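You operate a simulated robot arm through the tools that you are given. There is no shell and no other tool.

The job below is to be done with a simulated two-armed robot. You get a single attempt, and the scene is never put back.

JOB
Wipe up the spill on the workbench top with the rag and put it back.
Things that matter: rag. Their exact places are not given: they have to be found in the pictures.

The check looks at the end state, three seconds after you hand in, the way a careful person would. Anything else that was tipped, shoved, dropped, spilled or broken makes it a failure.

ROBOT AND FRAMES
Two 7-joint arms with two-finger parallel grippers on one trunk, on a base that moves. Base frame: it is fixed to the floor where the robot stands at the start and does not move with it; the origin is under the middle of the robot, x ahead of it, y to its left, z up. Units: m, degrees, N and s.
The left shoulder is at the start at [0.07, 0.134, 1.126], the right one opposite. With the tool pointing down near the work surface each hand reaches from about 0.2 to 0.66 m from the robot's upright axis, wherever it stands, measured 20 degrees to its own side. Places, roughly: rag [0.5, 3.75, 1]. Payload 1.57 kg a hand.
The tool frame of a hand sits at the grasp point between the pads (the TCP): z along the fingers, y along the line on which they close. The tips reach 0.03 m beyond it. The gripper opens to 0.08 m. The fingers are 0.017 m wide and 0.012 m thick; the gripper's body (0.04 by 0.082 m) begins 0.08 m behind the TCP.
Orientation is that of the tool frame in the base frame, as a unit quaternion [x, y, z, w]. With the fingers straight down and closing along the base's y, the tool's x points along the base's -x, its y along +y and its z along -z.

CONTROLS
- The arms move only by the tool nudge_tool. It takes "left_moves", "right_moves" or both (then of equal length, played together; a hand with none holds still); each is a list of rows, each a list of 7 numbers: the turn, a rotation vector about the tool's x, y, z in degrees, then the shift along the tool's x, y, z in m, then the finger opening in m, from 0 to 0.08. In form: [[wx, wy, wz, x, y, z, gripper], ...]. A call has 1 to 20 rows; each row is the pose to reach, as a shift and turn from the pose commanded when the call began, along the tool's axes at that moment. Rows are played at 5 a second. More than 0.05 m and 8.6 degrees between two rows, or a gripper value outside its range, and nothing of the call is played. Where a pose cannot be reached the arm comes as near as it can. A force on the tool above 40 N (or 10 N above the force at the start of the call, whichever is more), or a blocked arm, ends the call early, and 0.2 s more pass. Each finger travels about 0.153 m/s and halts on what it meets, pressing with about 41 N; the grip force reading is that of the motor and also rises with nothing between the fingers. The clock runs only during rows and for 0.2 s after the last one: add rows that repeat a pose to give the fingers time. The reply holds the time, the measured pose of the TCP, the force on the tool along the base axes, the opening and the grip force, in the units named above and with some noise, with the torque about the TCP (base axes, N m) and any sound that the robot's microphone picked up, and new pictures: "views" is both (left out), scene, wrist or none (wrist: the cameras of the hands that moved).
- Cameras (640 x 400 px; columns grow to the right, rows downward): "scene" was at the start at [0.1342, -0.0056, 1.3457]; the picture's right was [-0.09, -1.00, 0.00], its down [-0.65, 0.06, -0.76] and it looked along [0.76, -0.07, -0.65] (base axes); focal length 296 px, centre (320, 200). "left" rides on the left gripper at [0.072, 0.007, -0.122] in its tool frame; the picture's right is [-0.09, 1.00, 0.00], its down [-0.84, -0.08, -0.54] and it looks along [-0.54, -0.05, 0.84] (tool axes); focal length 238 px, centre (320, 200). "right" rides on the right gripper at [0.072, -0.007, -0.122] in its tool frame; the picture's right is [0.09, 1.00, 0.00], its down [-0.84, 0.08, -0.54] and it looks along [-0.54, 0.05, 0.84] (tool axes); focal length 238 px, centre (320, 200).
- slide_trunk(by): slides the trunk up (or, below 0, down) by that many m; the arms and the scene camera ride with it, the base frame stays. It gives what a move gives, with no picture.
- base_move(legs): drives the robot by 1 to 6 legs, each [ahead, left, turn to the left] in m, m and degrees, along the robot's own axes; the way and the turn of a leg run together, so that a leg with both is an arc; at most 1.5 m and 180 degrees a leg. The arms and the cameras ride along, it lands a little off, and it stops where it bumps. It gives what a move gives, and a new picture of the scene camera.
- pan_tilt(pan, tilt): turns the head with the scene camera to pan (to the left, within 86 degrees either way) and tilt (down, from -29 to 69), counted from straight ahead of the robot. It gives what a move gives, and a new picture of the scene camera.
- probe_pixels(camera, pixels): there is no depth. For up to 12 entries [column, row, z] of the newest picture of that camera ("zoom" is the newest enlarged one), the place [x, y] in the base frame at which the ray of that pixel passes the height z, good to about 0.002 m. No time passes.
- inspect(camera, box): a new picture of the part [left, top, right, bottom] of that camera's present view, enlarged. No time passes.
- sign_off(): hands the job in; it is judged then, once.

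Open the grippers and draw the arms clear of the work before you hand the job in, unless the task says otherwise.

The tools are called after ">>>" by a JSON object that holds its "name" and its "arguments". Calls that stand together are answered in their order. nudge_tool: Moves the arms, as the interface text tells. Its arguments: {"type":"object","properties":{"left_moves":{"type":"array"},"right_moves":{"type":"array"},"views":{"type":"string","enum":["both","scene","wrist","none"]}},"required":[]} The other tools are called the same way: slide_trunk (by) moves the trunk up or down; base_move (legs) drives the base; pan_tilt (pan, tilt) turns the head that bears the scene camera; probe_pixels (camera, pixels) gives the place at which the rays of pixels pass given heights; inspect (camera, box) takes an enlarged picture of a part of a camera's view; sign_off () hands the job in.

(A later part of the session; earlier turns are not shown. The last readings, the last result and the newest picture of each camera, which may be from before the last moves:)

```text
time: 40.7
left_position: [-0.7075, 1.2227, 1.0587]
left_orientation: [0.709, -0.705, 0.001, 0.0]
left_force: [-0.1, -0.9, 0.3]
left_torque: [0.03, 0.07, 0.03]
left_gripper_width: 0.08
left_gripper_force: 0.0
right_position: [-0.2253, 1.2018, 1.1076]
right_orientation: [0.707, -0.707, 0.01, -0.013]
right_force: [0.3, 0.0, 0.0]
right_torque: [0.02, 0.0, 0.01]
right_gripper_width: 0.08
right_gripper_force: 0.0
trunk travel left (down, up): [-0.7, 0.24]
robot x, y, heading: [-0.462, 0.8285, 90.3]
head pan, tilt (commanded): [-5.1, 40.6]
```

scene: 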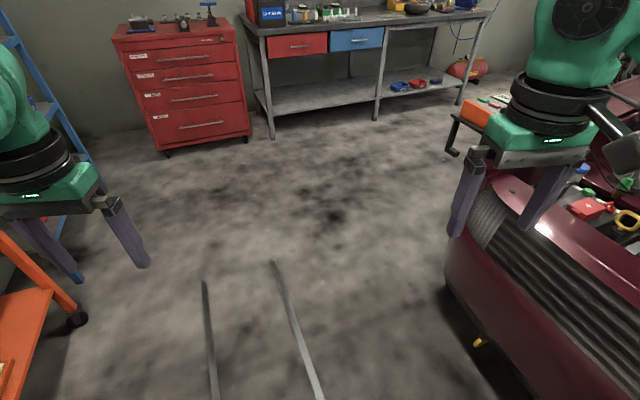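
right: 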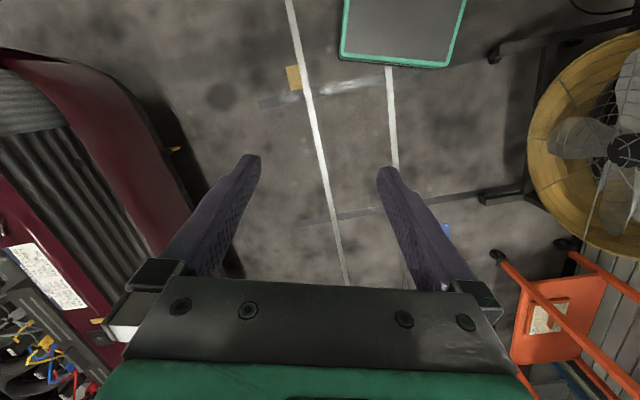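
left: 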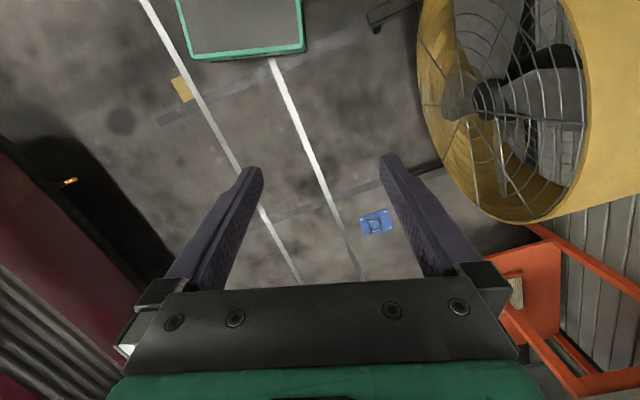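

Now at (-0.46, 0.83); the bench stands ahead with clear floor to it. I drive on 1.0 m ahead and look with less tilt.

>>> {"name": "base_move", "arguments": {"legs": [[1.0, 0, 0]]}}

>>> {"name": "pan_tilt", "arguments": {"pan": -35, "tilt": 30}}

```text
time: 45.8
left_position: [-0.703, 2.2104, 1.0593]
left_orientation: [-0.706, 0.708, -0.002, 0.0]
left_force: [0.4, -0.7, -0.1]
left_torque: [0.01, -0.01, 0.02]
left_gripper_width: 0.08
left_gripper_force: 0.1
right_position: [-0.2204, 2.1852, 1.1073]
right_orientation: [-0.703, 0.711, -0.009, 0.012]
right_force: [0.2, -0.6, -0.8]
right_torque: [-0.03, 0.02, 0.0]
right_gripper_width: 0.0798
right_gripper_force: 0.0
trunk travel left (down, up): [-0.7, 0.24]
robot x, y, heading: [-0.4582, 1.8169, 89.6]
head pan, tilt (commanded): [-5.1, 40.6]
```

scene: 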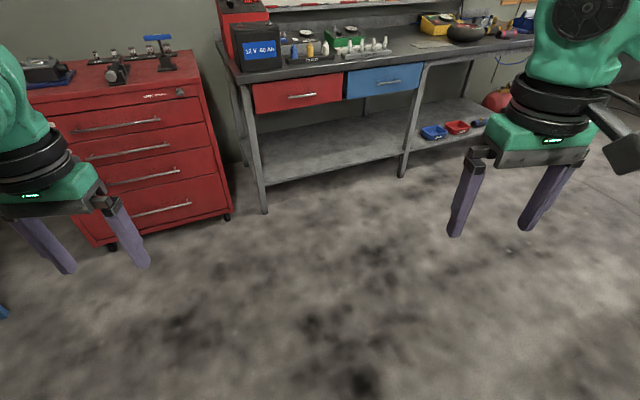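

```text
time: 46.8
left_position: [-0.7022, 2.2115, 1.0582]
left_orientation: [-0.706, 0.708, -0.001, 0.0]
left_force: [0.6, -0.3, -0.5]
left_torque: [0.02, 0.0, 0.0]
left_gripper_width: 0.08
left_gripper_force: 0.2
right_position: [-0.2203, 2.1845, 1.1063]
right_orientation: [-0.704, 0.71, -0.01, 0.012]
right_force: [0.5, -0.3, 0.5]
right_torque: [-0.02, 0.0, -0.01]
right_gripper_width: 0.0801
right_gripper_force: 0.1
trunk travel left (down, up): [-0.7, 0.24]
robot x, y, heading: [-0.4616, 1.8148, 89.7]
head pan, tilt (commanded): [-35.0, 30.0]
```

scene: 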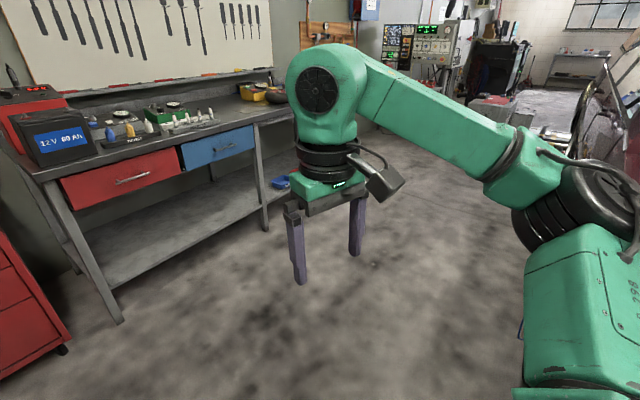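

The bench top with battery charger, a bottle tray and sockets is seen at left; the trolley with the orange box must be hidden behind the right arm. I pan further right to find it.

>>> {"name": "pan_tilt", "arguments": {"pan": -70, "tilt": 35}}

>>> {"name": "pan_tilt", "arguments": {"pan": -10, "tilt": 20}}

>>> {"name": "inspect", "arguments": {"camera": "scene", "box": [200, 60, 600, 310]}}

```text
time: 47.8
left_position: [-0.7021, 2.2125, 1.0581]
left_orientation: [-0.706, 0.708, -0.002, 0.0]
left_force: [0.6, -0.2, 0.5]
left_torque: [0.03, -0.01, 0.01]
left_gripper_width: 0.0799
left_gripper_force: 0.0
right_position: [-0.2198, 2.1853, 1.1069]
right_orientation: [-0.703, 0.711, -0.011, 0.012]
right_force: [0.3, -0.6, 0.2]
right_torque: [0.03, 0.02, 0.01]
right_gripper_width: 0.0799
right_gripper_force: 0.0
trunk travel left (down, up): [-0.7, 0.24]
robot x, y, heading: [-0.4576, 1.8148, 89.5]
head pan, tilt (commanded): [-70.0, 35.0]
```

scene: 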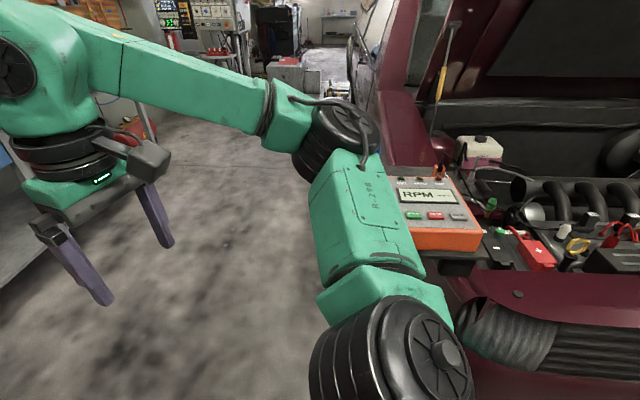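

```text
time: 49.1
left_position: [-0.7023, 2.2112, 1.0601]
left_orientation: [-0.706, 0.708, -0.001, -0.001]
left_force: [0.0, -0.6, -0.3]
left_torque: [0.02, -0.01, 0.01]
left_gripper_width: 0.0799
left_gripper_force: 0.0
right_position: [-0.2205, 2.1852, 1.1068]
right_orientation: [-0.703, 0.711, -0.01, 0.012]
right_force: [0.8, 1.4, -0.6]
right_torque: [0.01, -0.02, 0.0]
right_gripper_width: 0.0801
right_gripper_force: 0.1
trunk travel left (down, up): [-0.7, 0.24]
robot x, y, heading: [-0.4566, 1.8202, 89.4]
head pan, tilt (commanded): [-10.0, 20.0]
```

scene: 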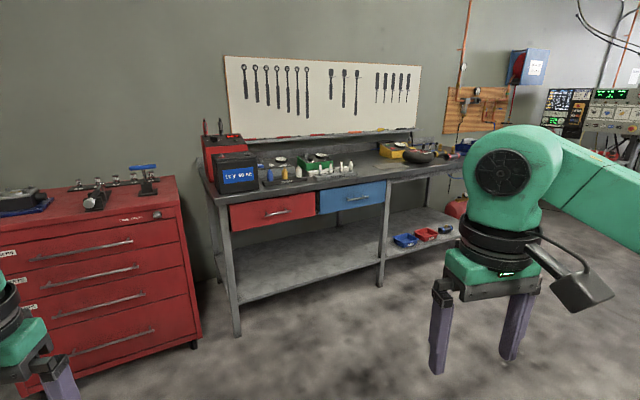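

```text
1.60 times, centred on (400, 185) of scene
```

zoom: 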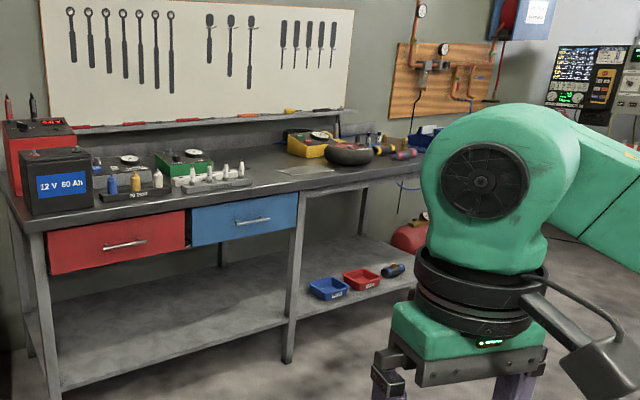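

The bench front is in clear view: foot of the front left leg at (237,335), top front corner near (213,196), a greyish patch near (308,170 in the enlarged picture). I probe for the bench-top height.

>>> {"name": "probe_pixels", "arguments": {"camera": "scene", "pixels": [[237, 335, 0.0], [380, 286, 0.0], [213, 204, 0.9], [213, 204, 0.95], [213, 204, 1.0], [389, 178, 0.9], [389, 178, 0.95], [389, 178, 1.0], [390, 166, 0.95], [390, 166, 1.0], [420, 157, 0.95], [420, 157, 1.0]]}}

```text
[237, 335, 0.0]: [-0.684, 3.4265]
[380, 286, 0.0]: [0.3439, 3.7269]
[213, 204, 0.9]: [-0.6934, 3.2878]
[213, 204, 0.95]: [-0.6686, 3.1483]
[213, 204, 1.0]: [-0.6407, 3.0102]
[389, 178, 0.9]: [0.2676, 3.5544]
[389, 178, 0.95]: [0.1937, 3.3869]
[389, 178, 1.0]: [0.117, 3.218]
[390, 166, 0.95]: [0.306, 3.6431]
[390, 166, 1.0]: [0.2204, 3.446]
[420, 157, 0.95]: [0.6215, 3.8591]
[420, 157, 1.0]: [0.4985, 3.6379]
```

The legs' feet at (-0.68, 3.43) and (0.34, 3.73) show the bench stands turned about 16°, with its top near z≈0.87. I drive ahead 0.75 m and turn left 16° to face it squarely.

>>> {"name": "base_move", "arguments": {"legs": [[0.75, 0, 0], [0, 0, 16.5]]}}

>>> {"name": "pan_tilt", "arguments": {"pan": -45, "tilt": 25}}

```text
time: 54.1
left_position: [-0.8007, 2.8743, 1.0584]
left_orientation: [0.802, -0.598, 0.001, 0.0]
left_force: [0.3, -0.8, 0.0]
left_torque: [0.02, 0.01, 0.02]
left_gripper_width: 0.0801
left_gripper_force: 0.1
right_position: [-0.3307, 2.9867, 1.1067]
right_orientation: [0.799, -0.601, 0.008, -0.013]
right_force: [0.4, -0.9, -0.7]
right_torque: [0.03, 0.01, 0.01]
right_gripper_width: 0.0801
right_gripper_force: 0.1
trunk travel left (down, up): [-0.7, 0.24]
robot x, y, heading: [-0.4537, 2.566, 106.2]
head pan, tilt (commanded): [-10.0, 20.0]
```

scene: 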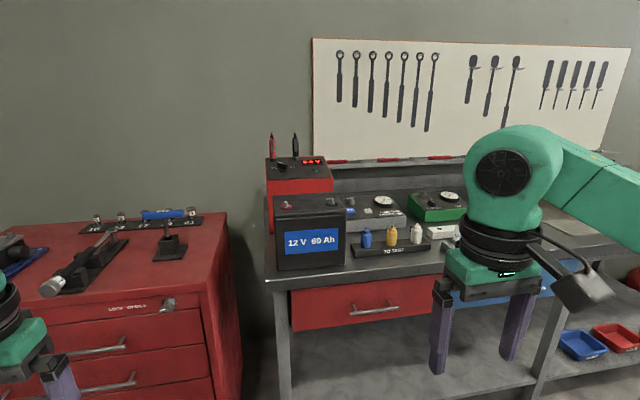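

```text
time: 55.1
left_position: [-0.802, 2.8731, 1.0584]
left_orientation: [0.802, -0.598, 0.001, 0.0]
left_force: [-0.7, 0.3, -0.9]
left_torque: [0.0, -0.02, -0.04]
left_gripper_width: 0.0801
left_gripper_force: 0.1
right_position: [-0.3315, 2.9871, 1.1067]
right_orientation: [0.799, -0.602, 0.009, -0.014]
right_force: [0.6, 0.9, -0.3]
right_torque: [-0.03, -0.03, 0.0]
right_gripper_width: 0.0799
right_gripper_force: 0.1
trunk travel left (down, up): [-0.7, 0.24]
robot x, y, heading: [-0.4522, 2.5682, 106.4]
head pan, tilt (commanded): [-45.0, 25.0]
```

scene: 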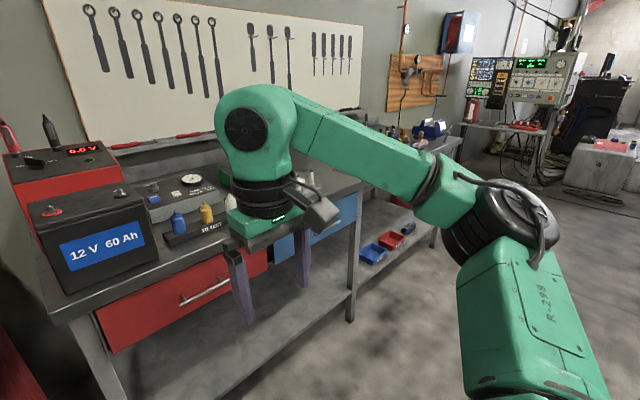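

The bench's right half is beyond the right arm; floor along the bench looks clear. I look to the right side before sliding that way.

>>> {"name": "pan_tilt", "arguments": {"pan": -86, "tilt": 35}}

```text
time: 56.2
left_position: [-0.8014, 2.8736, 1.0591]
left_orientation: [0.801, -0.598, 0.001, 0.0]
left_force: [0.3, 0.7, -0.3]
left_torque: [0.0, -0.01, 0.02]
left_gripper_width: 0.0801
left_gripper_force: 0.0
right_position: [-0.3315, 2.9872, 1.1069]
right_orientation: [0.8, -0.6, 0.009, -0.011]
right_force: [0.5, -0.6, -0.3]
right_torque: [0.0, -0.01, 0.02]
right_gripper_width: 0.0799
right_gripper_force: 0.0
trunk travel left (down, up): [-0.7, 0.24]
robot x, y, heading: [-0.4551, 2.5667, 106.1]
head pan, tilt (commanded): [-85.9, 35.0]
```

scene: 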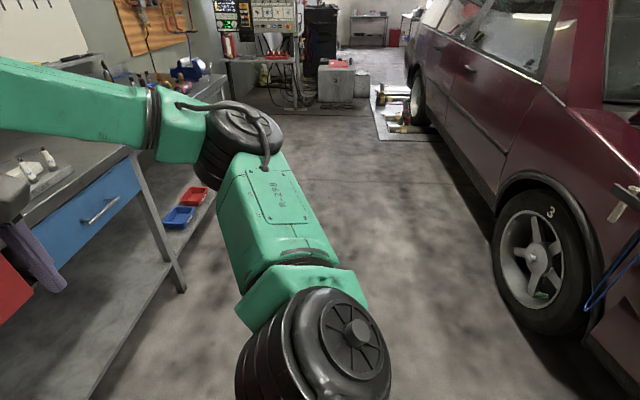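

The aisle between bench and car is open along the sliding direction (around column 340). I probe the wheel and the bench leg to know the aisle's width.

>>> {"name": "probe_pixels", "arguments": {"camera": "scene", "pixels": [[540, 330, 0.0], [500, 240, 0.3], [500, 190, 0.6], [640, 400, 0.2], [182, 292, 0.0], [590, 300, 0.5], [380, 138, 0.0], [285, 108, 0.0]]}}

```text
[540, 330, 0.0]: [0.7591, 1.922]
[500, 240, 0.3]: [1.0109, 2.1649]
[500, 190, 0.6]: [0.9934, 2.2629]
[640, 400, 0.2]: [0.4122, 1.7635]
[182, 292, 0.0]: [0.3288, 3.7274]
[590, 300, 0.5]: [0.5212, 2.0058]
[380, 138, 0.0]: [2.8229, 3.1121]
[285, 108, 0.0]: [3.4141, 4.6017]
```

The aisle is about 1.7 m wide (car side near y≈2.0-2.2, bench front at y≈3.75). I slide 0.95 m to the right along the bench and look at it.

>>> {"name": "base_move", "arguments": {"legs": [[0, -0.95, 0]]}}

>>> {"name": "pan_tilt", "arguments": {"pan": 0, "tilt": 30}}

>>> {"name": "inspect", "arguments": {"camera": "scene", "box": [120, 80, 520, 330]}}

```text
time: 61.2
left_position: [0.1306, 3.1463, 1.0588]
left_orientation: [0.801, -0.599, 0.0, -0.001]
left_force: [0.5, 0.0, 0.4]
left_torque: [-0.02, -0.01, 0.0]
left_gripper_width: 0.08
left_gripper_force: 0.1
right_position: [0.6009, 3.2577, 1.1066]
right_orientation: [0.799, -0.602, 0.009, -0.013]
right_force: [0.3, 0.3, 0.1]
right_torque: [0.0, 0.02, 0.01]
right_gripper_width: 0.0801
right_gripper_force: 0.0
trunk travel left (down, up): [-0.7, 0.24]
robot x, y, heading: [0.4753, 2.8385, 106.4]
head pan, tilt (commanded): [-85.9, 35.0]
```

scene: 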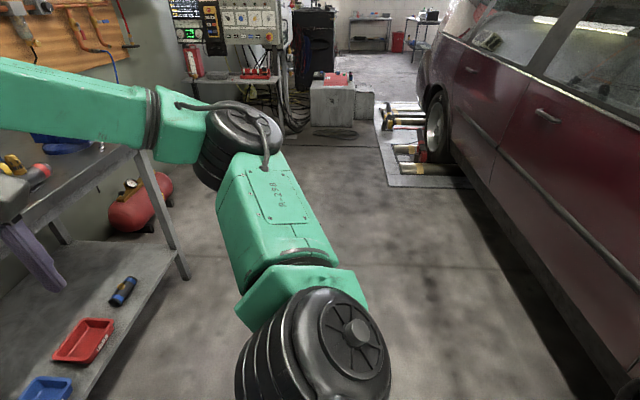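

```text
time: 62.8
left_position: [0.131, 3.1463, 1.0588]
left_orientation: [0.801, -0.599, 0.001, -0.001]
left_force: [0.2, 0.1, 0.3]
left_torque: [0.0, -0.04, 0.0]
left_gripper_width: 0.0801
left_gripper_force: 0.1
right_position: [0.6008, 3.2565, 1.1069]
right_orientation: [0.798, -0.602, 0.008, -0.013]
right_force: [0.0, -0.6, 0.0]
right_torque: [0.03, 0.0, -0.01]
right_gripper_width: 0.08
right_gripper_force: 0.1
trunk travel left (down, up): [-0.7, 0.24]
robot x, y, heading: [0.474, 2.8409, 106.0]
head pan, tilt (commanded): [0.0, 30.0]
```

scene: 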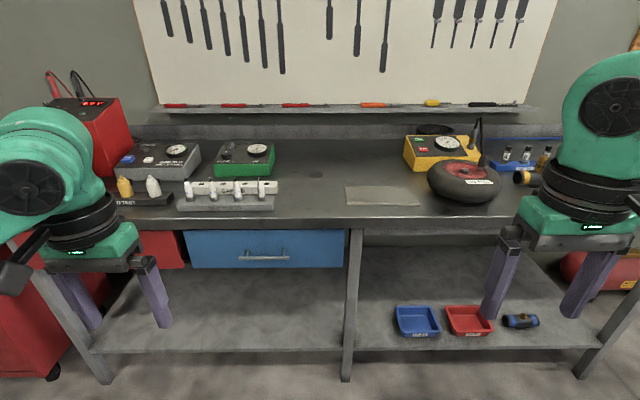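

```text
1.60 times, centred on (320, 205) of scene
```

zoom: 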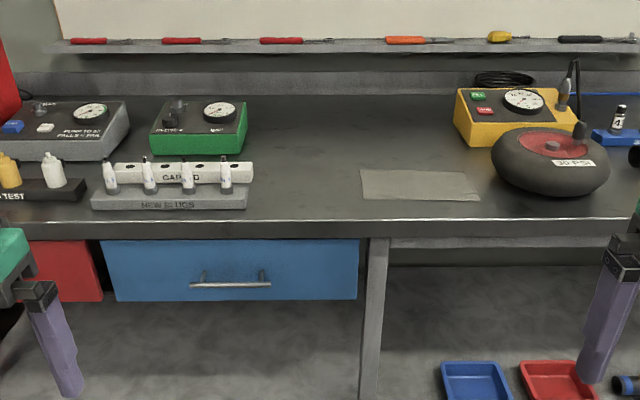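

The robot now faces the bench squarely; a flat grey-tan rectangle at (382,196) looks like the rag. I zoom in to find the spill on the dark top.

>>> {"name": "inspect", "arguments": {"camera": "scene", "box": [240, 130, 440, 255]}}

>>> {"name": "probe_pixels", "arguments": {"camera": "scene", "pixels": [[382, 196, 0.9], [382, 196, 0.85], [345, 220, 0.9], [345, 220, 0.85], [345, 380, 0.0], [95, 380, 0.0], [580, 375, 0.0], [140, 220, 0.9], [510, 205, 0.9]]}}

```text
3.20 times, centred on (340, 192) of scene
```

zoom: 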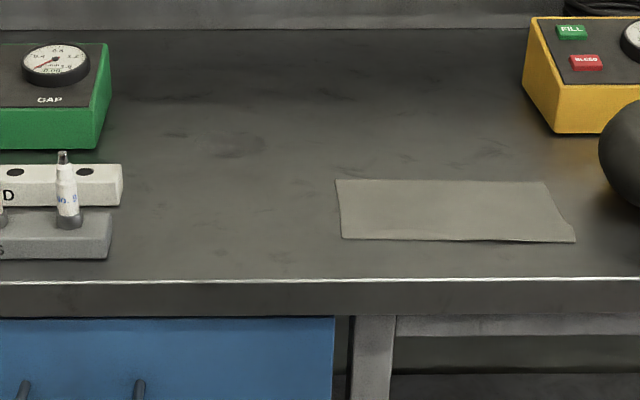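

```text
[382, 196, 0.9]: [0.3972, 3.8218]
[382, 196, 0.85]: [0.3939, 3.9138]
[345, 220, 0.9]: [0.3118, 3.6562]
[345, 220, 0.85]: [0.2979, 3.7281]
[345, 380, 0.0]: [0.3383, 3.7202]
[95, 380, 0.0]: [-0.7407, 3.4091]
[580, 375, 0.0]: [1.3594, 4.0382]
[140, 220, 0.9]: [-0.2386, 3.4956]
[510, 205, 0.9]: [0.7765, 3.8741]
```

The rag candidate sits near (0.40, 3.82-3.9), about 1 m ahead; faint dark marks lie on the bench around (235,140) in the enlarged picture. I raise the trunk 0.15 m for clearance over the goods on the bench, then drive 0.3 m closer.

>>> {"name": "slide_trunk", "arguments": {"by": 0.15}}

>>> {"name": "base_move", "arguments": {"legs": [[0.3, 0, 0]]}}

>>> {"name": "pan_tilt", "arguments": {"pan": 0, "tilt": 45}}

>>> {"name": "inspect", "arguments": {"camera": "scene", "box": [180, 80, 500, 280]}}

```text
time: 64.6
left_position: [0.1315, 3.1452, 1.2094]
left_orientation: [0.801, -0.599, 0.001, 0.0]
left_force: [0.1, 0.4, 0.6]
left_torque: [0.0, -0.03, 0.01]
left_gripper_width: 0.0801
left_gripper_force: 0.1
right_position: [0.6011, 3.2579, 1.2576]
right_orientation: [0.799, -0.602, 0.009, -0.013]
right_force: [-1.1, -0.3, 0.1]
right_torque: [0.01, -0.03, -0.01]
right_gripper_width: 0.0801
right_gripper_force: 0.1
trunk travel left (down, up): [-0.85, 0.09]
robot x, y, heading: [0.4747, 2.8377, 106.1]
head pan, tilt (commanded): [0.0, 30.0]
```

```text
time: 66.6
left_position: [0.0498, 3.4339, 1.2089]
left_orientation: [0.8, -0.601, 0.001, 0.0]
left_force: [-0.7, 1.0, 1.0]
left_torque: [0.0, 0.0, 0.01]
left_gripper_width: 0.08
left_gripper_force: 0.0
right_position: [0.5202, 3.5444, 1.2578]
right_orientation: [0.797, -0.604, 0.007, -0.015]
right_force: [-0.5, 0.4, 0.0]
right_torque: [0.01, -0.04, -0.02]
right_gripper_width: 0.08
right_gripper_force: 0.1
trunk travel left (down, up): [-0.85, 0.09]
robot x, y, heading: [0.3928, 3.1253, 106.2]
head pan, tilt (commanded): [0.0, 30.0]
```

scene: 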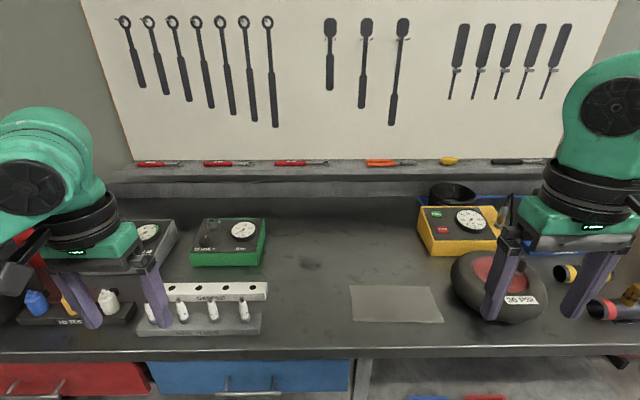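

```text
time: 67.4
left_position: [0.0496, 3.4363, 1.2089]
left_orientation: [0.8, -0.6, 0.001, -0.001]
left_force: [-0.5, -0.1, -0.1]
left_torque: [-0.01, 0.0, -0.01]
left_gripper_width: 0.0799
left_gripper_force: 0.0
right_position: [0.5202, 3.547, 1.256]
right_orientation: [0.797, -0.604, 0.009, -0.013]
right_force: [0.6, -0.1, 0.9]
right_torque: [-0.02, -0.01, 0.0]
right_gripper_width: 0.08
right_gripper_force: 0.1
trunk travel left (down, up): [-0.85, 0.09]
robot x, y, heading: [0.3953, 3.1276, 105.7]
head pan, tilt (commanded): [0.0, 45.0]
```

scene: 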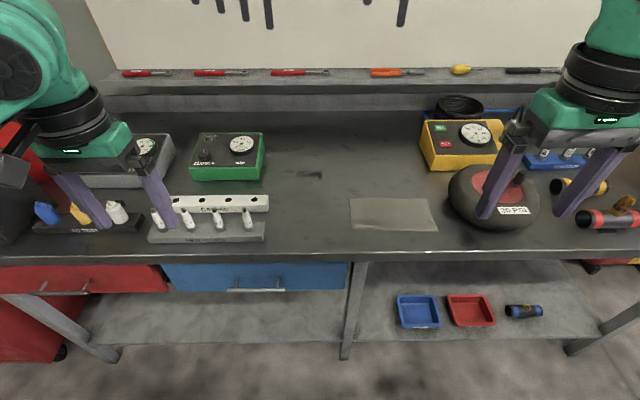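

```text
2.00 times, centred on (340, 180) of scene
```

zoom: 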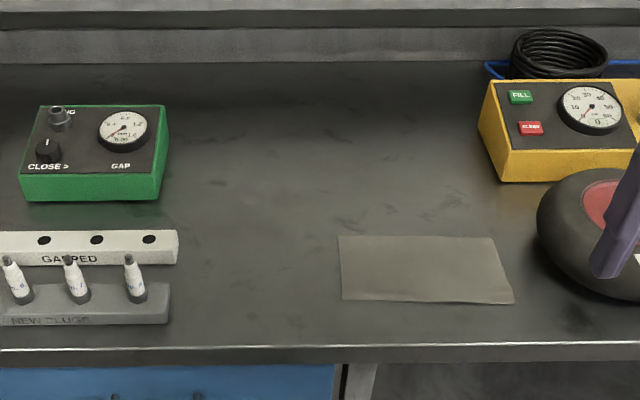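

The grey rectangle's lower right corner (515,300 in the enlarged picture) seems lifted like cloth. I zoom in further on the top for the spill.

>>> {"name": "inspect", "arguments": {"camera": "scene", "box": [255, 120, 395, 208]}}

>>> {"name": "inspect", "arguments": {"camera": "scene", "box": [330, 150, 460, 232]}}

>>> {"name": "inspect", "arguments": {"camera": "right", "box": [0, 0, 640, 400]}}

>>> {"name": "inspect", "arguments": {"camera": "left", "box": [0, 0, 640, 400]}}

```text
4.55 times, centred on (325, 164) of scene
```

zoom: 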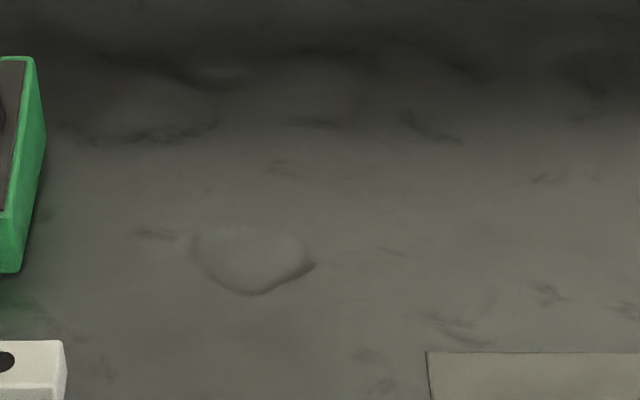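

```text
4.88 times, centred on (395, 191) of scene
```

zoom: 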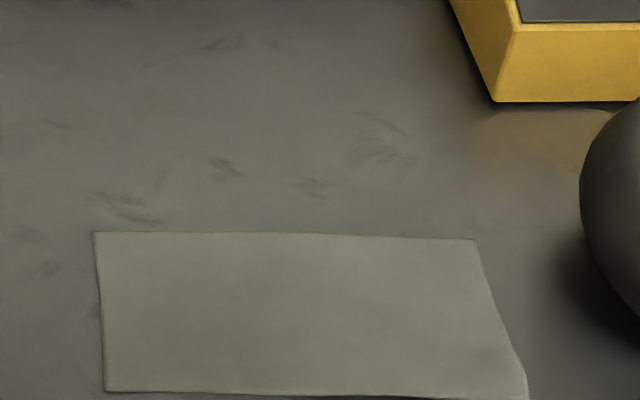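

```text
1.00 times, centred on (320, 200) of right (not enlarged: the box is as wide or as high as the picture)
```

zoom: 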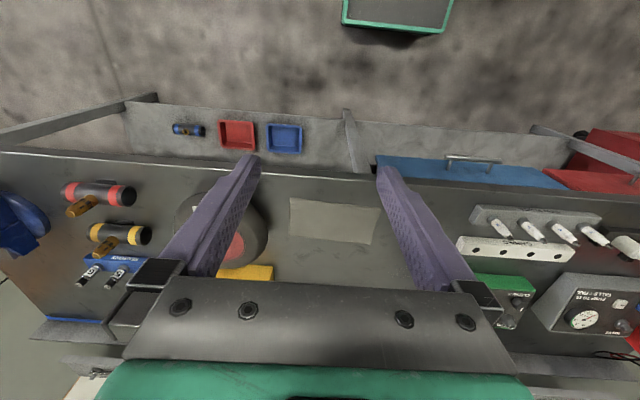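

```text
1.00 times, centred on (320, 200) of left (not enlarged: the box is as wide or as high as the picture)
```

zoom: 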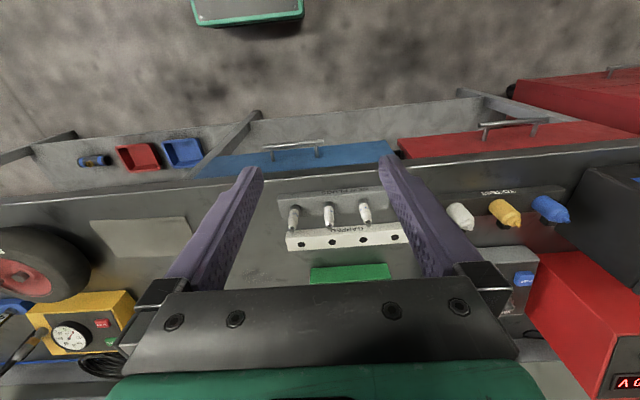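

A faint, rounded clear puddle edge shows at about (190-315, 225-295) in the first enlarged picture, i.e. scene (297-324, 170-185). I probe rag corners from two cameras to fix the bench-top height.

>>> {"name": "probe_pixels", "arguments": {"camera": "scene", "pixels": [[350, 198, 0.85], [350, 198, 0.9], [437, 231, 0.85], [437, 231, 0.9], [432, 198, 0.85], [432, 198, 0.9], [351, 229, 0.85], [351, 229, 0.9], [310, 177, 0.85], [310, 177, 0.9]]}}

>>> {"name": "probe_pixels", "arguments": {"camera": "right", "pixels": [[380, 208, 0.85], [380, 208, 0.9], [289, 236, 0.85], [289, 236, 0.9], [291, 198, 0.85], [291, 198, 0.9], [371, 244, 0.85], [371, 244, 0.9]]}}

```text
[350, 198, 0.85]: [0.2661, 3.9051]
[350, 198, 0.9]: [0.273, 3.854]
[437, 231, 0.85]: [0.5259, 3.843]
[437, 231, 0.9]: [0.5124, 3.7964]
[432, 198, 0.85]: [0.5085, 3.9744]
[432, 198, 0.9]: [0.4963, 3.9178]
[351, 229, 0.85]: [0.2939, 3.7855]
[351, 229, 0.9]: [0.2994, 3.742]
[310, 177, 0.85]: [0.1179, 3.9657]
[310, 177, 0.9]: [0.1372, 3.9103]
```

```text
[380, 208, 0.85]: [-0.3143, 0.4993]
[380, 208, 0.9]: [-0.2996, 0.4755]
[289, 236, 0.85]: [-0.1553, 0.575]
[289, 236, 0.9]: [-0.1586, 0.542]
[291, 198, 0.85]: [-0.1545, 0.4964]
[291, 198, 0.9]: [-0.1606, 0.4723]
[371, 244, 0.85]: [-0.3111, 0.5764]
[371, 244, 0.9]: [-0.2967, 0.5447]
```

The right-camera probe used an old picture, so I take the right view again as an enlarged picture and probe that.

>>> {"name": "inspect", "arguments": {"camera": "right", "box": [0, 0, 640, 400]}}

>>> {"name": "probe_pixels", "arguments": {"camera": "zoom", "pixels": [[380, 208, 0.85], [380, 208, 0.9], [289, 236, 0.85], [289, 236, 0.9], [291, 198, 0.85], [291, 198, 0.9], [371, 244, 0.85], [371, 244, 0.9]]}}

```text
1.00 times, centred on (320, 200) of right (not enlarged: the box is as wide or as high as the picture)
```

zoom: 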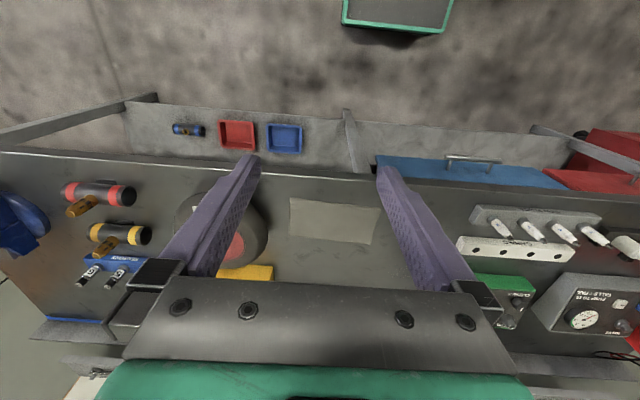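

```text
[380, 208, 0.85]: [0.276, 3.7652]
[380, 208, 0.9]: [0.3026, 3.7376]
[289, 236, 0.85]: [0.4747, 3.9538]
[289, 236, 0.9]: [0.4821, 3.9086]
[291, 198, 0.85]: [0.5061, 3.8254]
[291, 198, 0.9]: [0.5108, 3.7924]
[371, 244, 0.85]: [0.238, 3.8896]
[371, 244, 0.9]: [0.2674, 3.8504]
```

The two views agree at z≈0.90 for the bench top; the rag's corners are about (0.30,3.74), (0.51,3.795), (0.49,3.915), (0.27,3.85), so 0.22 × 0.12 m. I drive 0.2 m ahead and 0.1 m left, so that both rag and spill lie well for the right hand.

>>> {"name": "base_move", "arguments": {"legs": [[0.2, 0.08, 0]]}}

>>> {"name": "pan_tilt", "arguments": {"pan": 0, "tilt": 60}}

>>> {"name": "inspect", "arguments": {"camera": "scene", "box": [240, 60, 480, 210]}}

```text
time: 69.0
left_position: [-0.0792, 3.6058, 1.2105]
left_orientation: [0.799, -0.602, -0.001, -0.001]
left_force: [0.4, -0.9, 0.2]
left_torque: [0.02, -0.01, 0.02]
left_gripper_width: 0.08
left_gripper_force: 0.1
right_position: [0.3903, 3.7153, 1.2574]
right_orientation: [0.797, -0.603, 0.008, -0.012]
right_force: [-0.3, -0.1, 0.2]
right_torque: [0.03, 0.0, 0.0]
right_gripper_width: 0.08
right_gripper_force: 0.0
trunk travel left (down, up): [-0.85, 0.09]
robot x, y, heading: [0.2624, 3.3017, 105.9]
head pan, tilt (commanded): [0.0, 45.0]
```

scene: 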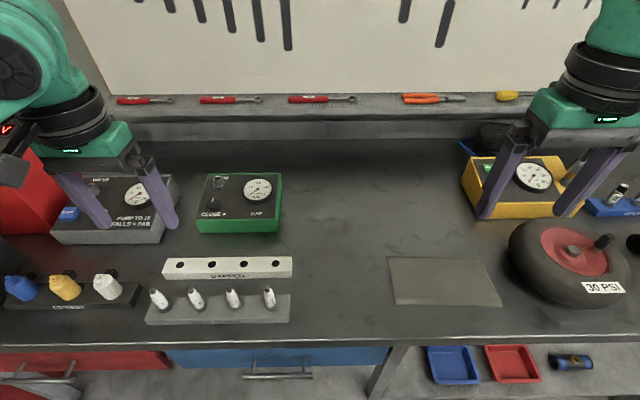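

```text
time: 69.8
left_position: [-0.0828, 3.6091, 1.2095]
left_orientation: [0.799, -0.602, 0.001, 0.0]
left_force: [-0.2, 0.0, -0.5]
left_torque: [-0.03, -0.02, 0.03]
left_gripper_width: 0.0797
left_gripper_force: 0.1
right_position: [0.3871, 3.7185, 1.257]
right_orientation: [0.797, -0.604, 0.009, -0.013]
right_force: [-0.6, -0.3, 0.5]
right_torque: [0.02, -0.03, -0.01]
right_gripper_width: 0.0802
right_gripper_force: 0.0
trunk travel left (down, up): [-0.85, 0.09]
robot x, y, heading: [0.2582, 3.3012, 106.1]
head pan, tilt (commanded): [0.0, 60.0]
```

scene: 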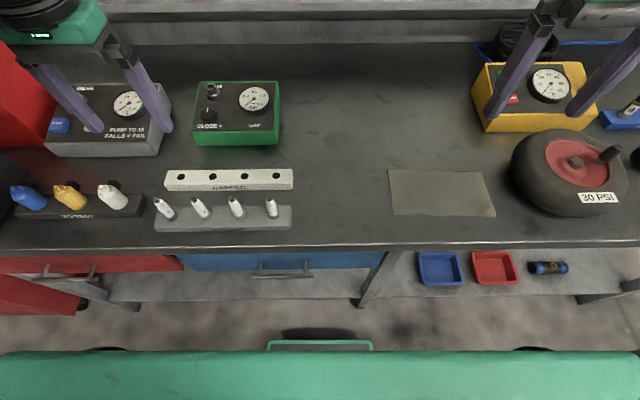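

```text
2.67 times, centred on (360, 135) of scene
```

zoom: 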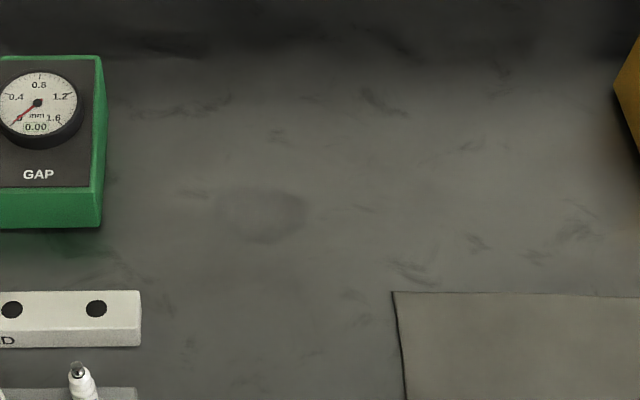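

A faint darker ellipse (about 9 cm) shows at (260,215) in the enlarged picture, i.e. scene (337,140): that is the spill. I probe it and the rag's corners at z=0.9.

>>> {"name": "probe_pixels", "arguments": {"camera": "zoom", "pixels": [[260, 215, 0.9], [213, 212, 0.9], [307, 212, 0.9], [260, 187, 0.9], [265, 243, 0.9], [394, 292, 0.9]]}}

>>> {"name": "probe_pixels", "arguments": {"camera": "scene", "pixels": [[388, 169, 0.9], [481, 172, 0.9], [496, 217, 0.9], [392, 215, 0.9], [320, 247, 0.9], [320, 340, 0.27], [365, 305, 0.0]]}}

>>> {"name": "inspect", "arguments": {"camera": "right", "box": [0, 0, 640, 400]}}

```text
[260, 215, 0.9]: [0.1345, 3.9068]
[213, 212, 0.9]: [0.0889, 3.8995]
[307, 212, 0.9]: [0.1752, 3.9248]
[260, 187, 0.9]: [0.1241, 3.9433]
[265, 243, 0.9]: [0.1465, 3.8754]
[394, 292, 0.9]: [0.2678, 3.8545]
```

```text
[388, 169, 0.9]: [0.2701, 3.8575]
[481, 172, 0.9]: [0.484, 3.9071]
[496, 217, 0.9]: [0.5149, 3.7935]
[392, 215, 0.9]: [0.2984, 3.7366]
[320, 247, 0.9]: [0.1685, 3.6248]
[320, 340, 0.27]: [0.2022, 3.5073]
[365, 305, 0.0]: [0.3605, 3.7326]
```

```text
1.00 times, centred on (320, 200) of right (not enlarged: the box is as wide or as high as the picture)
```

zoom: 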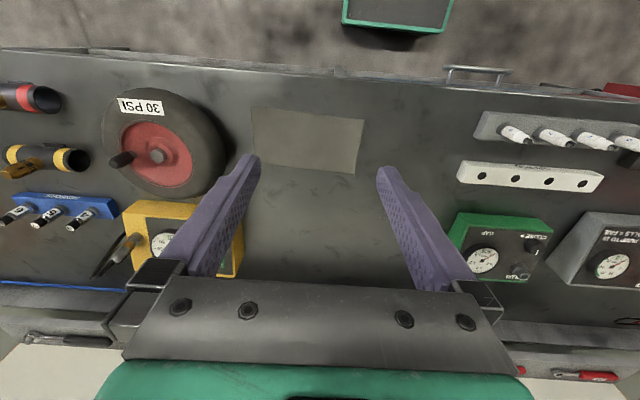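

Spill centre reads (0.133, 3.908) with about 4.5 cm radius; rag centre (0.392, 3.824), turned about 14°. I lift and draw back the left hand to keep it clear of the bench goods, then go 0.07 m closer and lower the trunk again.

>>> {"name": "nudge_tool", "arguments": {"left_moves": [[0, 0, 0, 0.02, 0, -0.03, 0.08], [0, 0, 0, 0.05, 0, -0.06, 0.08], [0, 0, 0, 0.08, 0, -0.09, 0.08], [0, 0, 0, 0.1, 0, -0.12, 0.08], [0, 0, 0, 0.1, 0, -0.12, 0.08]], "views": "none"}}

>>> {"name": "base_move", "arguments": {"legs": [[0.07, 0, 0]]}}

```text
time: 71.0
left_position: [-0.0519, 3.5177, 1.3261]
left_orientation: [0.799, -0.601, 0.002, 0.0]
left_force: [0.2, -0.4, 0.3]
left_torque: [-0.02, -0.04, 0.0]
left_gripper_width: 0.0801
left_gripper_force: 0.1
left hand out of reach, approached as far as the arm can: row 4, 5
right_position: [0.3884, 3.7185, 1.2581]
right_orientation: [0.797, -0.603, 0.01, -0.013]
right_force: [0.2, -0.4, 0.0]
right_torque: [-0.01, -0.01, 0.0]
right_gripper_width: 0.08
right_gripper_force: 0.0
trunk travel left (down, up): [-0.85, 0.09]
robot x, y, heading: [0.2611, 3.2956, 106.0]
head pan, tilt (commanded): [0.0, 60.0]
```

```text
time: 72.0
left_position: [-0.0669, 3.5735, 1.3283]
left_orientation: [0.799, -0.602, -0.003, -0.003]
left_force: [-0.3, 0.3, 0.6]
left_torque: [0.09, 0.03, 0.05]
left_gripper_width: 0.0799
left_gripper_force: 0.0
right_position: [0.3731, 3.7757, 1.2602]
right_orientation: [0.797, -0.604, 0.006, -0.015]
right_force: [-0.4, 0.2, 1.2]
right_torque: [0.06, 0.06, -0.04]
right_gripper_width: 0.0802
right_gripper_force: 0.0
trunk travel left (down, up): [-0.85, 0.09]
robot x, y, heading: [0.2402, 3.3661, 105.8]
head pan, tilt (commanded): [0.0, 60.0]
```

scene: 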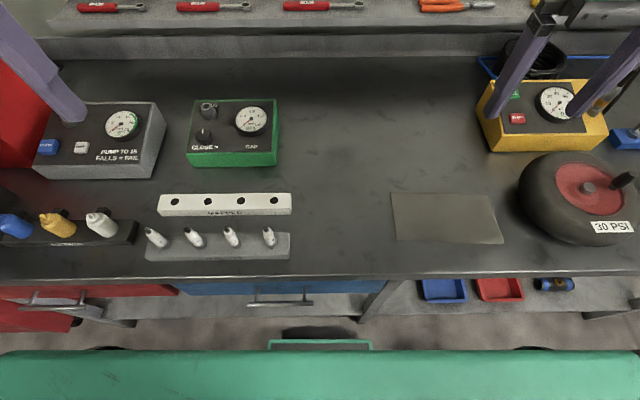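

The base is at (0.240, 3.366), and the hands read about 1 cm back, maybe a transient. I lower the trunk 0.15 m and read again.

>>> {"name": "slide_trunk", "arguments": {"by": -0.15}}

>>> {"name": "inspect", "arguments": {"camera": "right", "box": [0, 0, 640, 400]}}

>>> {"name": "inspect", "arguments": {"camera": "scene", "box": [0, 0, 640, 400]}}

>>> {"name": "probe_pixels", "arguments": {"camera": "zoom", "pixels": [[320, 200, 0.0], [320, 200, 1.0], [320, 300, 0.0], [320, 300, 1.0]]}}

```text
time: 73.8
left_position: [-0.0703, 3.5819, 1.1762]
left_orientation: [0.799, -0.602, 0.001, -0.001]
left_force: [0.1, -0.1, 0.9]
left_torque: [0.02, -0.02, -0.01]
left_gripper_width: 0.0802
left_gripper_force: 0.0
right_position: [0.3703, 3.7836, 1.1071]
right_orientation: [0.797, -0.604, 0.008, -0.014]
right_force: [-0.2, -0.4, -0.8]
right_torque: [0.04, 0.01, -0.01]
right_gripper_width: 0.0798
right_gripper_force: 0.0
trunk travel left (down, up): [-0.7, 0.24]
robot x, y, heading: [0.2404, 3.3661, 106.0]
head pan, tilt (commanded): [0.0, 60.0]
```

```text
1.00 times, centred on (320, 200) of right (not enlarged: the box is as wide or as high as the picture)
```

zoom: 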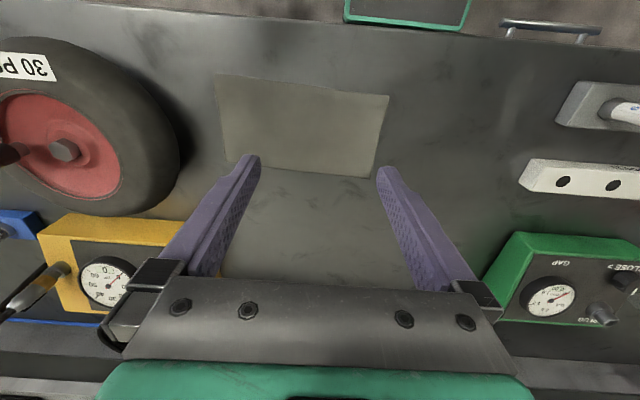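

```text
1.00 times, centred on (320, 200) of scene (not enlarged: the box is as wide or as high as the picture)
```

zoom: 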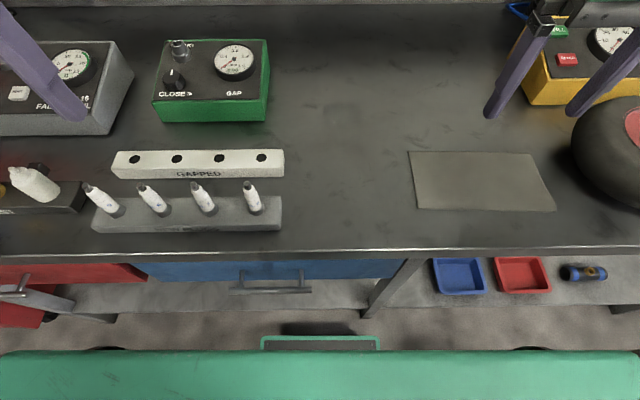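

```text
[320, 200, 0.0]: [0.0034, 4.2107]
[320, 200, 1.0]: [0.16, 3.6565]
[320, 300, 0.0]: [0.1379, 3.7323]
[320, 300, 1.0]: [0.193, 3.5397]
```

The base is level (head tilt reads 60.06°), and the rag lies flat under the right hand. I move the right hand left over the spill at this height to look at it closely.

>>> {"name": "nudge_tool", "arguments": {"right_moves": [[0, 0, 0, -0.01, 0.045, 0, 0.08], [0, 0, 0, -0.02, 0.09, 0, 0.08], [0, 0, 0, -0.03, 0.135, 0, 0.08], [0, 0, 0, -0.04, 0.175, 0, 0.08], [0, 0, 0, -0.04, 0.194, 0, 0.08], [0, 0, 0, -0.04, 0.194, 0, 0.08]], "views": "wrist"}}

```text
time: 75.2
left_position: [-0.0694, 3.5821, 1.1768]
left_orientation: [0.799, -0.601, 0.0, -0.001]
left_force: [0.1, 0.3, 0.4]
left_torque: [-0.03, -0.02, 0.0]
left_gripper_width: 0.08
left_gripper_force: 0.0
right_position: [0.1737, 3.7701, 1.097]
right_orientation: [0.797, -0.604, 0.007, -0.013]
right_force: [-0.1, -0.3, 0.0]
right_torque: [-0.01, 0.0, -0.02]
right_gripper_width: 0.0799
right_gripper_force: 0.1
trunk travel left (down, up): [-0.7, 0.24]
robot x, y, heading: [0.2422, 3.3652, 105.9]
head pan, tilt (commanded): [0.0, 60.0]
```

right: 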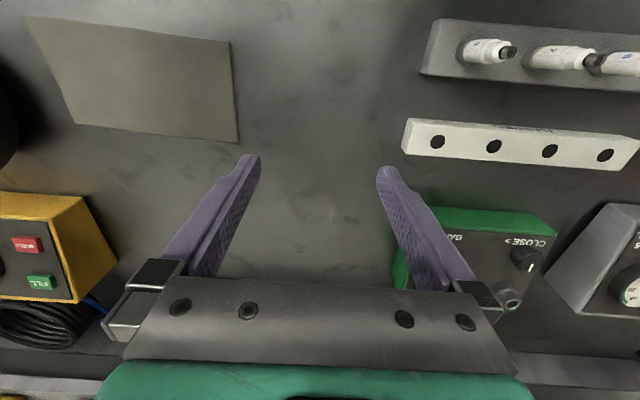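

>>> {"name": "inspect", "arguments": {"camera": "right", "box": [230, 130, 400, 236]}}

>>> {"name": "inspect", "arguments": {"camera": "right", "box": [200, 0, 440, 150]}}

>>> {"name": "inspect", "arguments": {"camera": "scene", "box": [270, 40, 470, 165]}}

```text
3.76 times, centred on (315, 183) of right
```

zoom: 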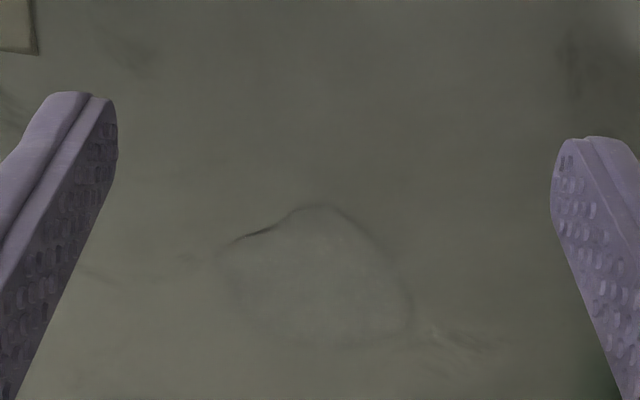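

```text
2.67 times, centred on (320, 75) of right
```

zoom: 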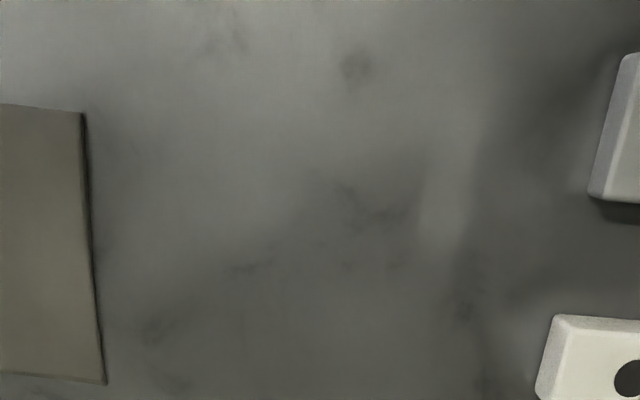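

```text
3.20 times, centred on (370, 102) of scene
```

zoom: 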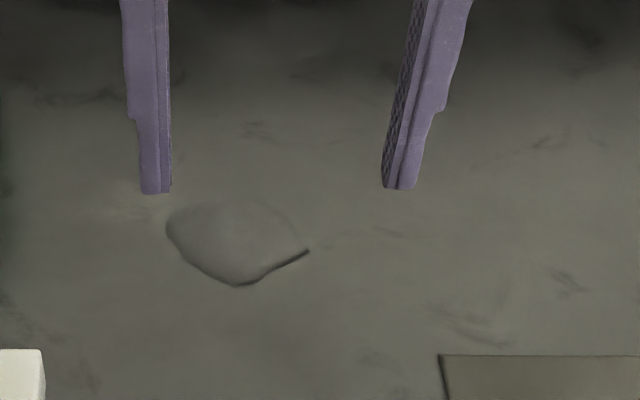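

The spill is clearly seen as a clear blob from (165,205) to (308,285) in the last enlarged picture. I probe its outline and the tire's near edge before moving over the rag.

>>> {"name": "probe_pixels", "arguments": {"camera": "zoom", "pixels": [[165, 225, 0.9], [308, 250, 0.9], [235, 286, 0.9], [195, 203, 0.9], [255, 205, 0.9], [230, 245, 0.9], [440, 356, 0.9]]}}

>>> {"name": "inspect", "arguments": {"camera": "scene", "box": [400, 60, 640, 210]}}

>>> {"name": "probe_pixels", "arguments": {"camera": "zoom", "pixels": [[460, 240, 0.95], [460, 240, 1.0]]}}

```text
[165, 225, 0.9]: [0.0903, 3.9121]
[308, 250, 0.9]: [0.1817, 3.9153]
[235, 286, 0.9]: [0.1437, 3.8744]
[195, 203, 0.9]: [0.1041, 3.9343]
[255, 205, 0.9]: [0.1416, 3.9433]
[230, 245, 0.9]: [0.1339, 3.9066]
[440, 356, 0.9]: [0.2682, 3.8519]
```

```text
2.67 times, centred on (520, 135) of scene
```

zoom: 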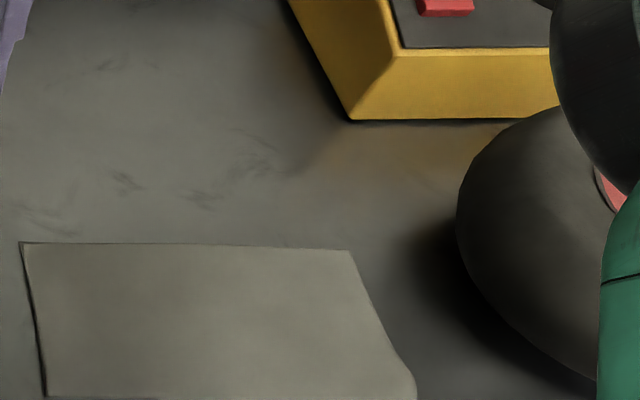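

```text
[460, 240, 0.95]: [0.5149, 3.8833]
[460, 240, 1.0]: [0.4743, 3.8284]
```

The tire's edge lies about 0.13 m right of the rag's centre, so a hand over the rag has room. I level the right hand and bring it above the rag at (0.375, 3.82), tips about 5 cm over the top.

>>> {"name": "nudge_tool", "arguments": {"right_moves": [[-0.5, 0, 0, 0.002, -0.045, 0, 0.07], [-1.0, 0, 0, 0.004, -0.09, 0, 0.07], [-1.7, 0, 0, 0.006, -0.135, 0.01, 0.07], [-1.7, 0, 0, 0.007, -0.18, 0.04, 0.07], [-1.7, 0, 0, 0.007, -0.207, 0.08, 0.07], [-1.7, 0, 0, 0.007, -0.207, 0.117, 0.07], [-1.7, 0, 0, 0.007, -0.207, 0.117, 0.07]], "views": "both"}}

```text
refused: row 4 steps farther than a row can; nothing moved
```

The combined step was a bit too long; I resend with smaller steps.

>>> {"name": "nudge_tool", "arguments": {"right_moves": [[-0.5, 0, 0, 0.002, -0.045, 0, 0.07], [-1.0, 0, 0, 0.004, -0.09, 0, 0.07], [-1.7, 0, 0, 0.006, -0.135, 0.01, 0.07], [-1.7, 0, 0, 0.007, -0.175, 0.03, 0.07], [-1.7, 0, 0, 0.007, -0.207, 0.06, 0.07], [-1.7, 0, 0, 0.007, -0.207, 0.1, 0.07], [-1.7, 0, 0, 0.007, -0.207, 0.117, 0.07], [-1.7, 0, 0, 0.007, -0.207, 0.117, 0.07]], "views": "both"}}

```text
time: 77.0
left_position: [-0.0705, 3.5828, 1.176]
left_orientation: [0.799, -0.602, 0.001, 0.0]
left_force: [-0.3, -0.5, -0.3]
left_torque: [0.02, 0.03, 0.03]
left_gripper_width: 0.0799
left_gripper_force: 0.1
right_position: [0.3777, 3.8211, 0.9901]
right_orientation: [0.797, -0.604, -0.001, -0.002]
right_force: [-0.1, 0.7, -0.1]
right_torque: [-0.03, 0.0, 0.02]
right_gripper_width: 0.0699
right_gripper_force: 0.0
trunk travel left (down, up): [-0.7, 0.24]
robot x, y, heading: [0.2435, 3.3621, 105.7]
head pan, tilt (commanded): [0.0, 60.0]
```

scene: 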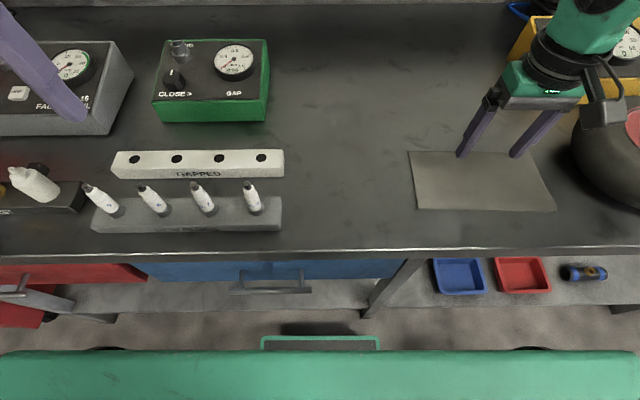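
right: 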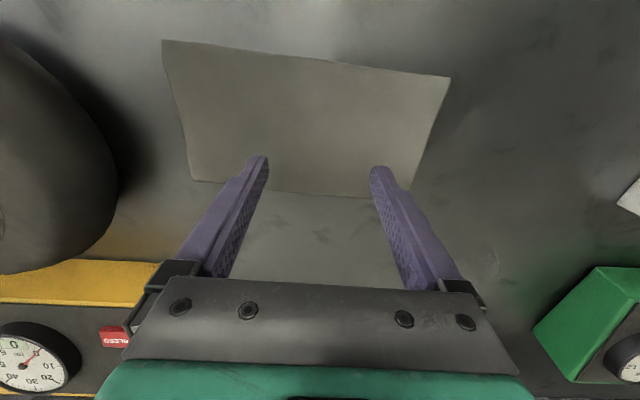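

The right hand is level at (0.378, 3.821, 0.990), fingers over the rag's middle. I lower until the tips are near z≈0.902 to touch the rag gently.

>>> {"name": "nudge_tool", "arguments": {"right_moves": [[0, 0, 0, 0, 0, 0.02, 0.07], [0, 0, 0, 0, 0, 0.04, 0.07], [0, 0, 0, 0, 0, 0.05, 0.07], [0, 0, 0, 0, 0, 0.055, 0.07], [0, 0, 0, 0, 0, 0.058, 0.07], [0, 0, 0, 0, 0, 0.058, 0.07]], "views": "both"}}

```text
time: 78.4
left_position: [-0.0708, 3.5813, 1.1758]
left_orientation: [0.799, -0.601, 0.0, -0.001]
left_force: [-0.5, -0.3, -0.2]
left_torque: [-0.01, 0.03, 0.02]
left_gripper_width: 0.0801
left_gripper_force: 0.1
right_position: [0.3777, 3.8212, 0.932]
right_orientation: [0.797, -0.604, -0.001, -0.002]
right_force: [-0.2, 0.5, 1.8]
right_torque: [-0.01, 0.0, 0.03]
right_gripper_width: 0.0701
right_gripper_force: 0.1
trunk travel left (down, up): [-0.7, 0.24]
robot x, y, heading: [0.2451, 3.3615, 105.9]
head pan, tilt (commanded): [0.0, 60.0]
```

scene: 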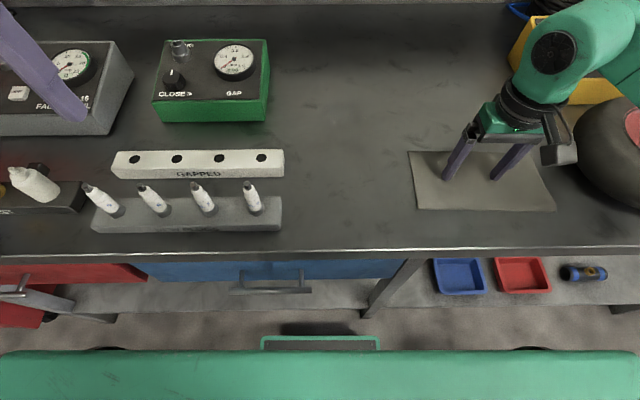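
right: 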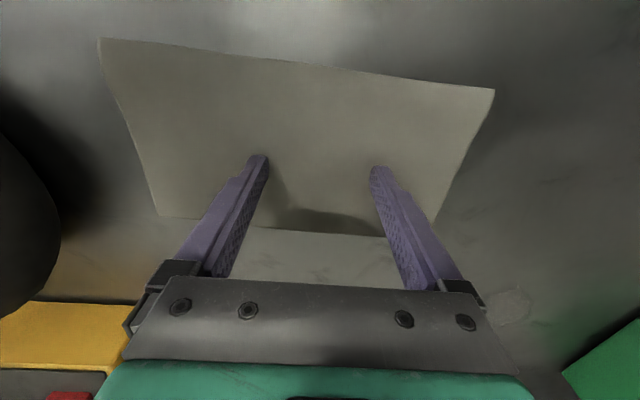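

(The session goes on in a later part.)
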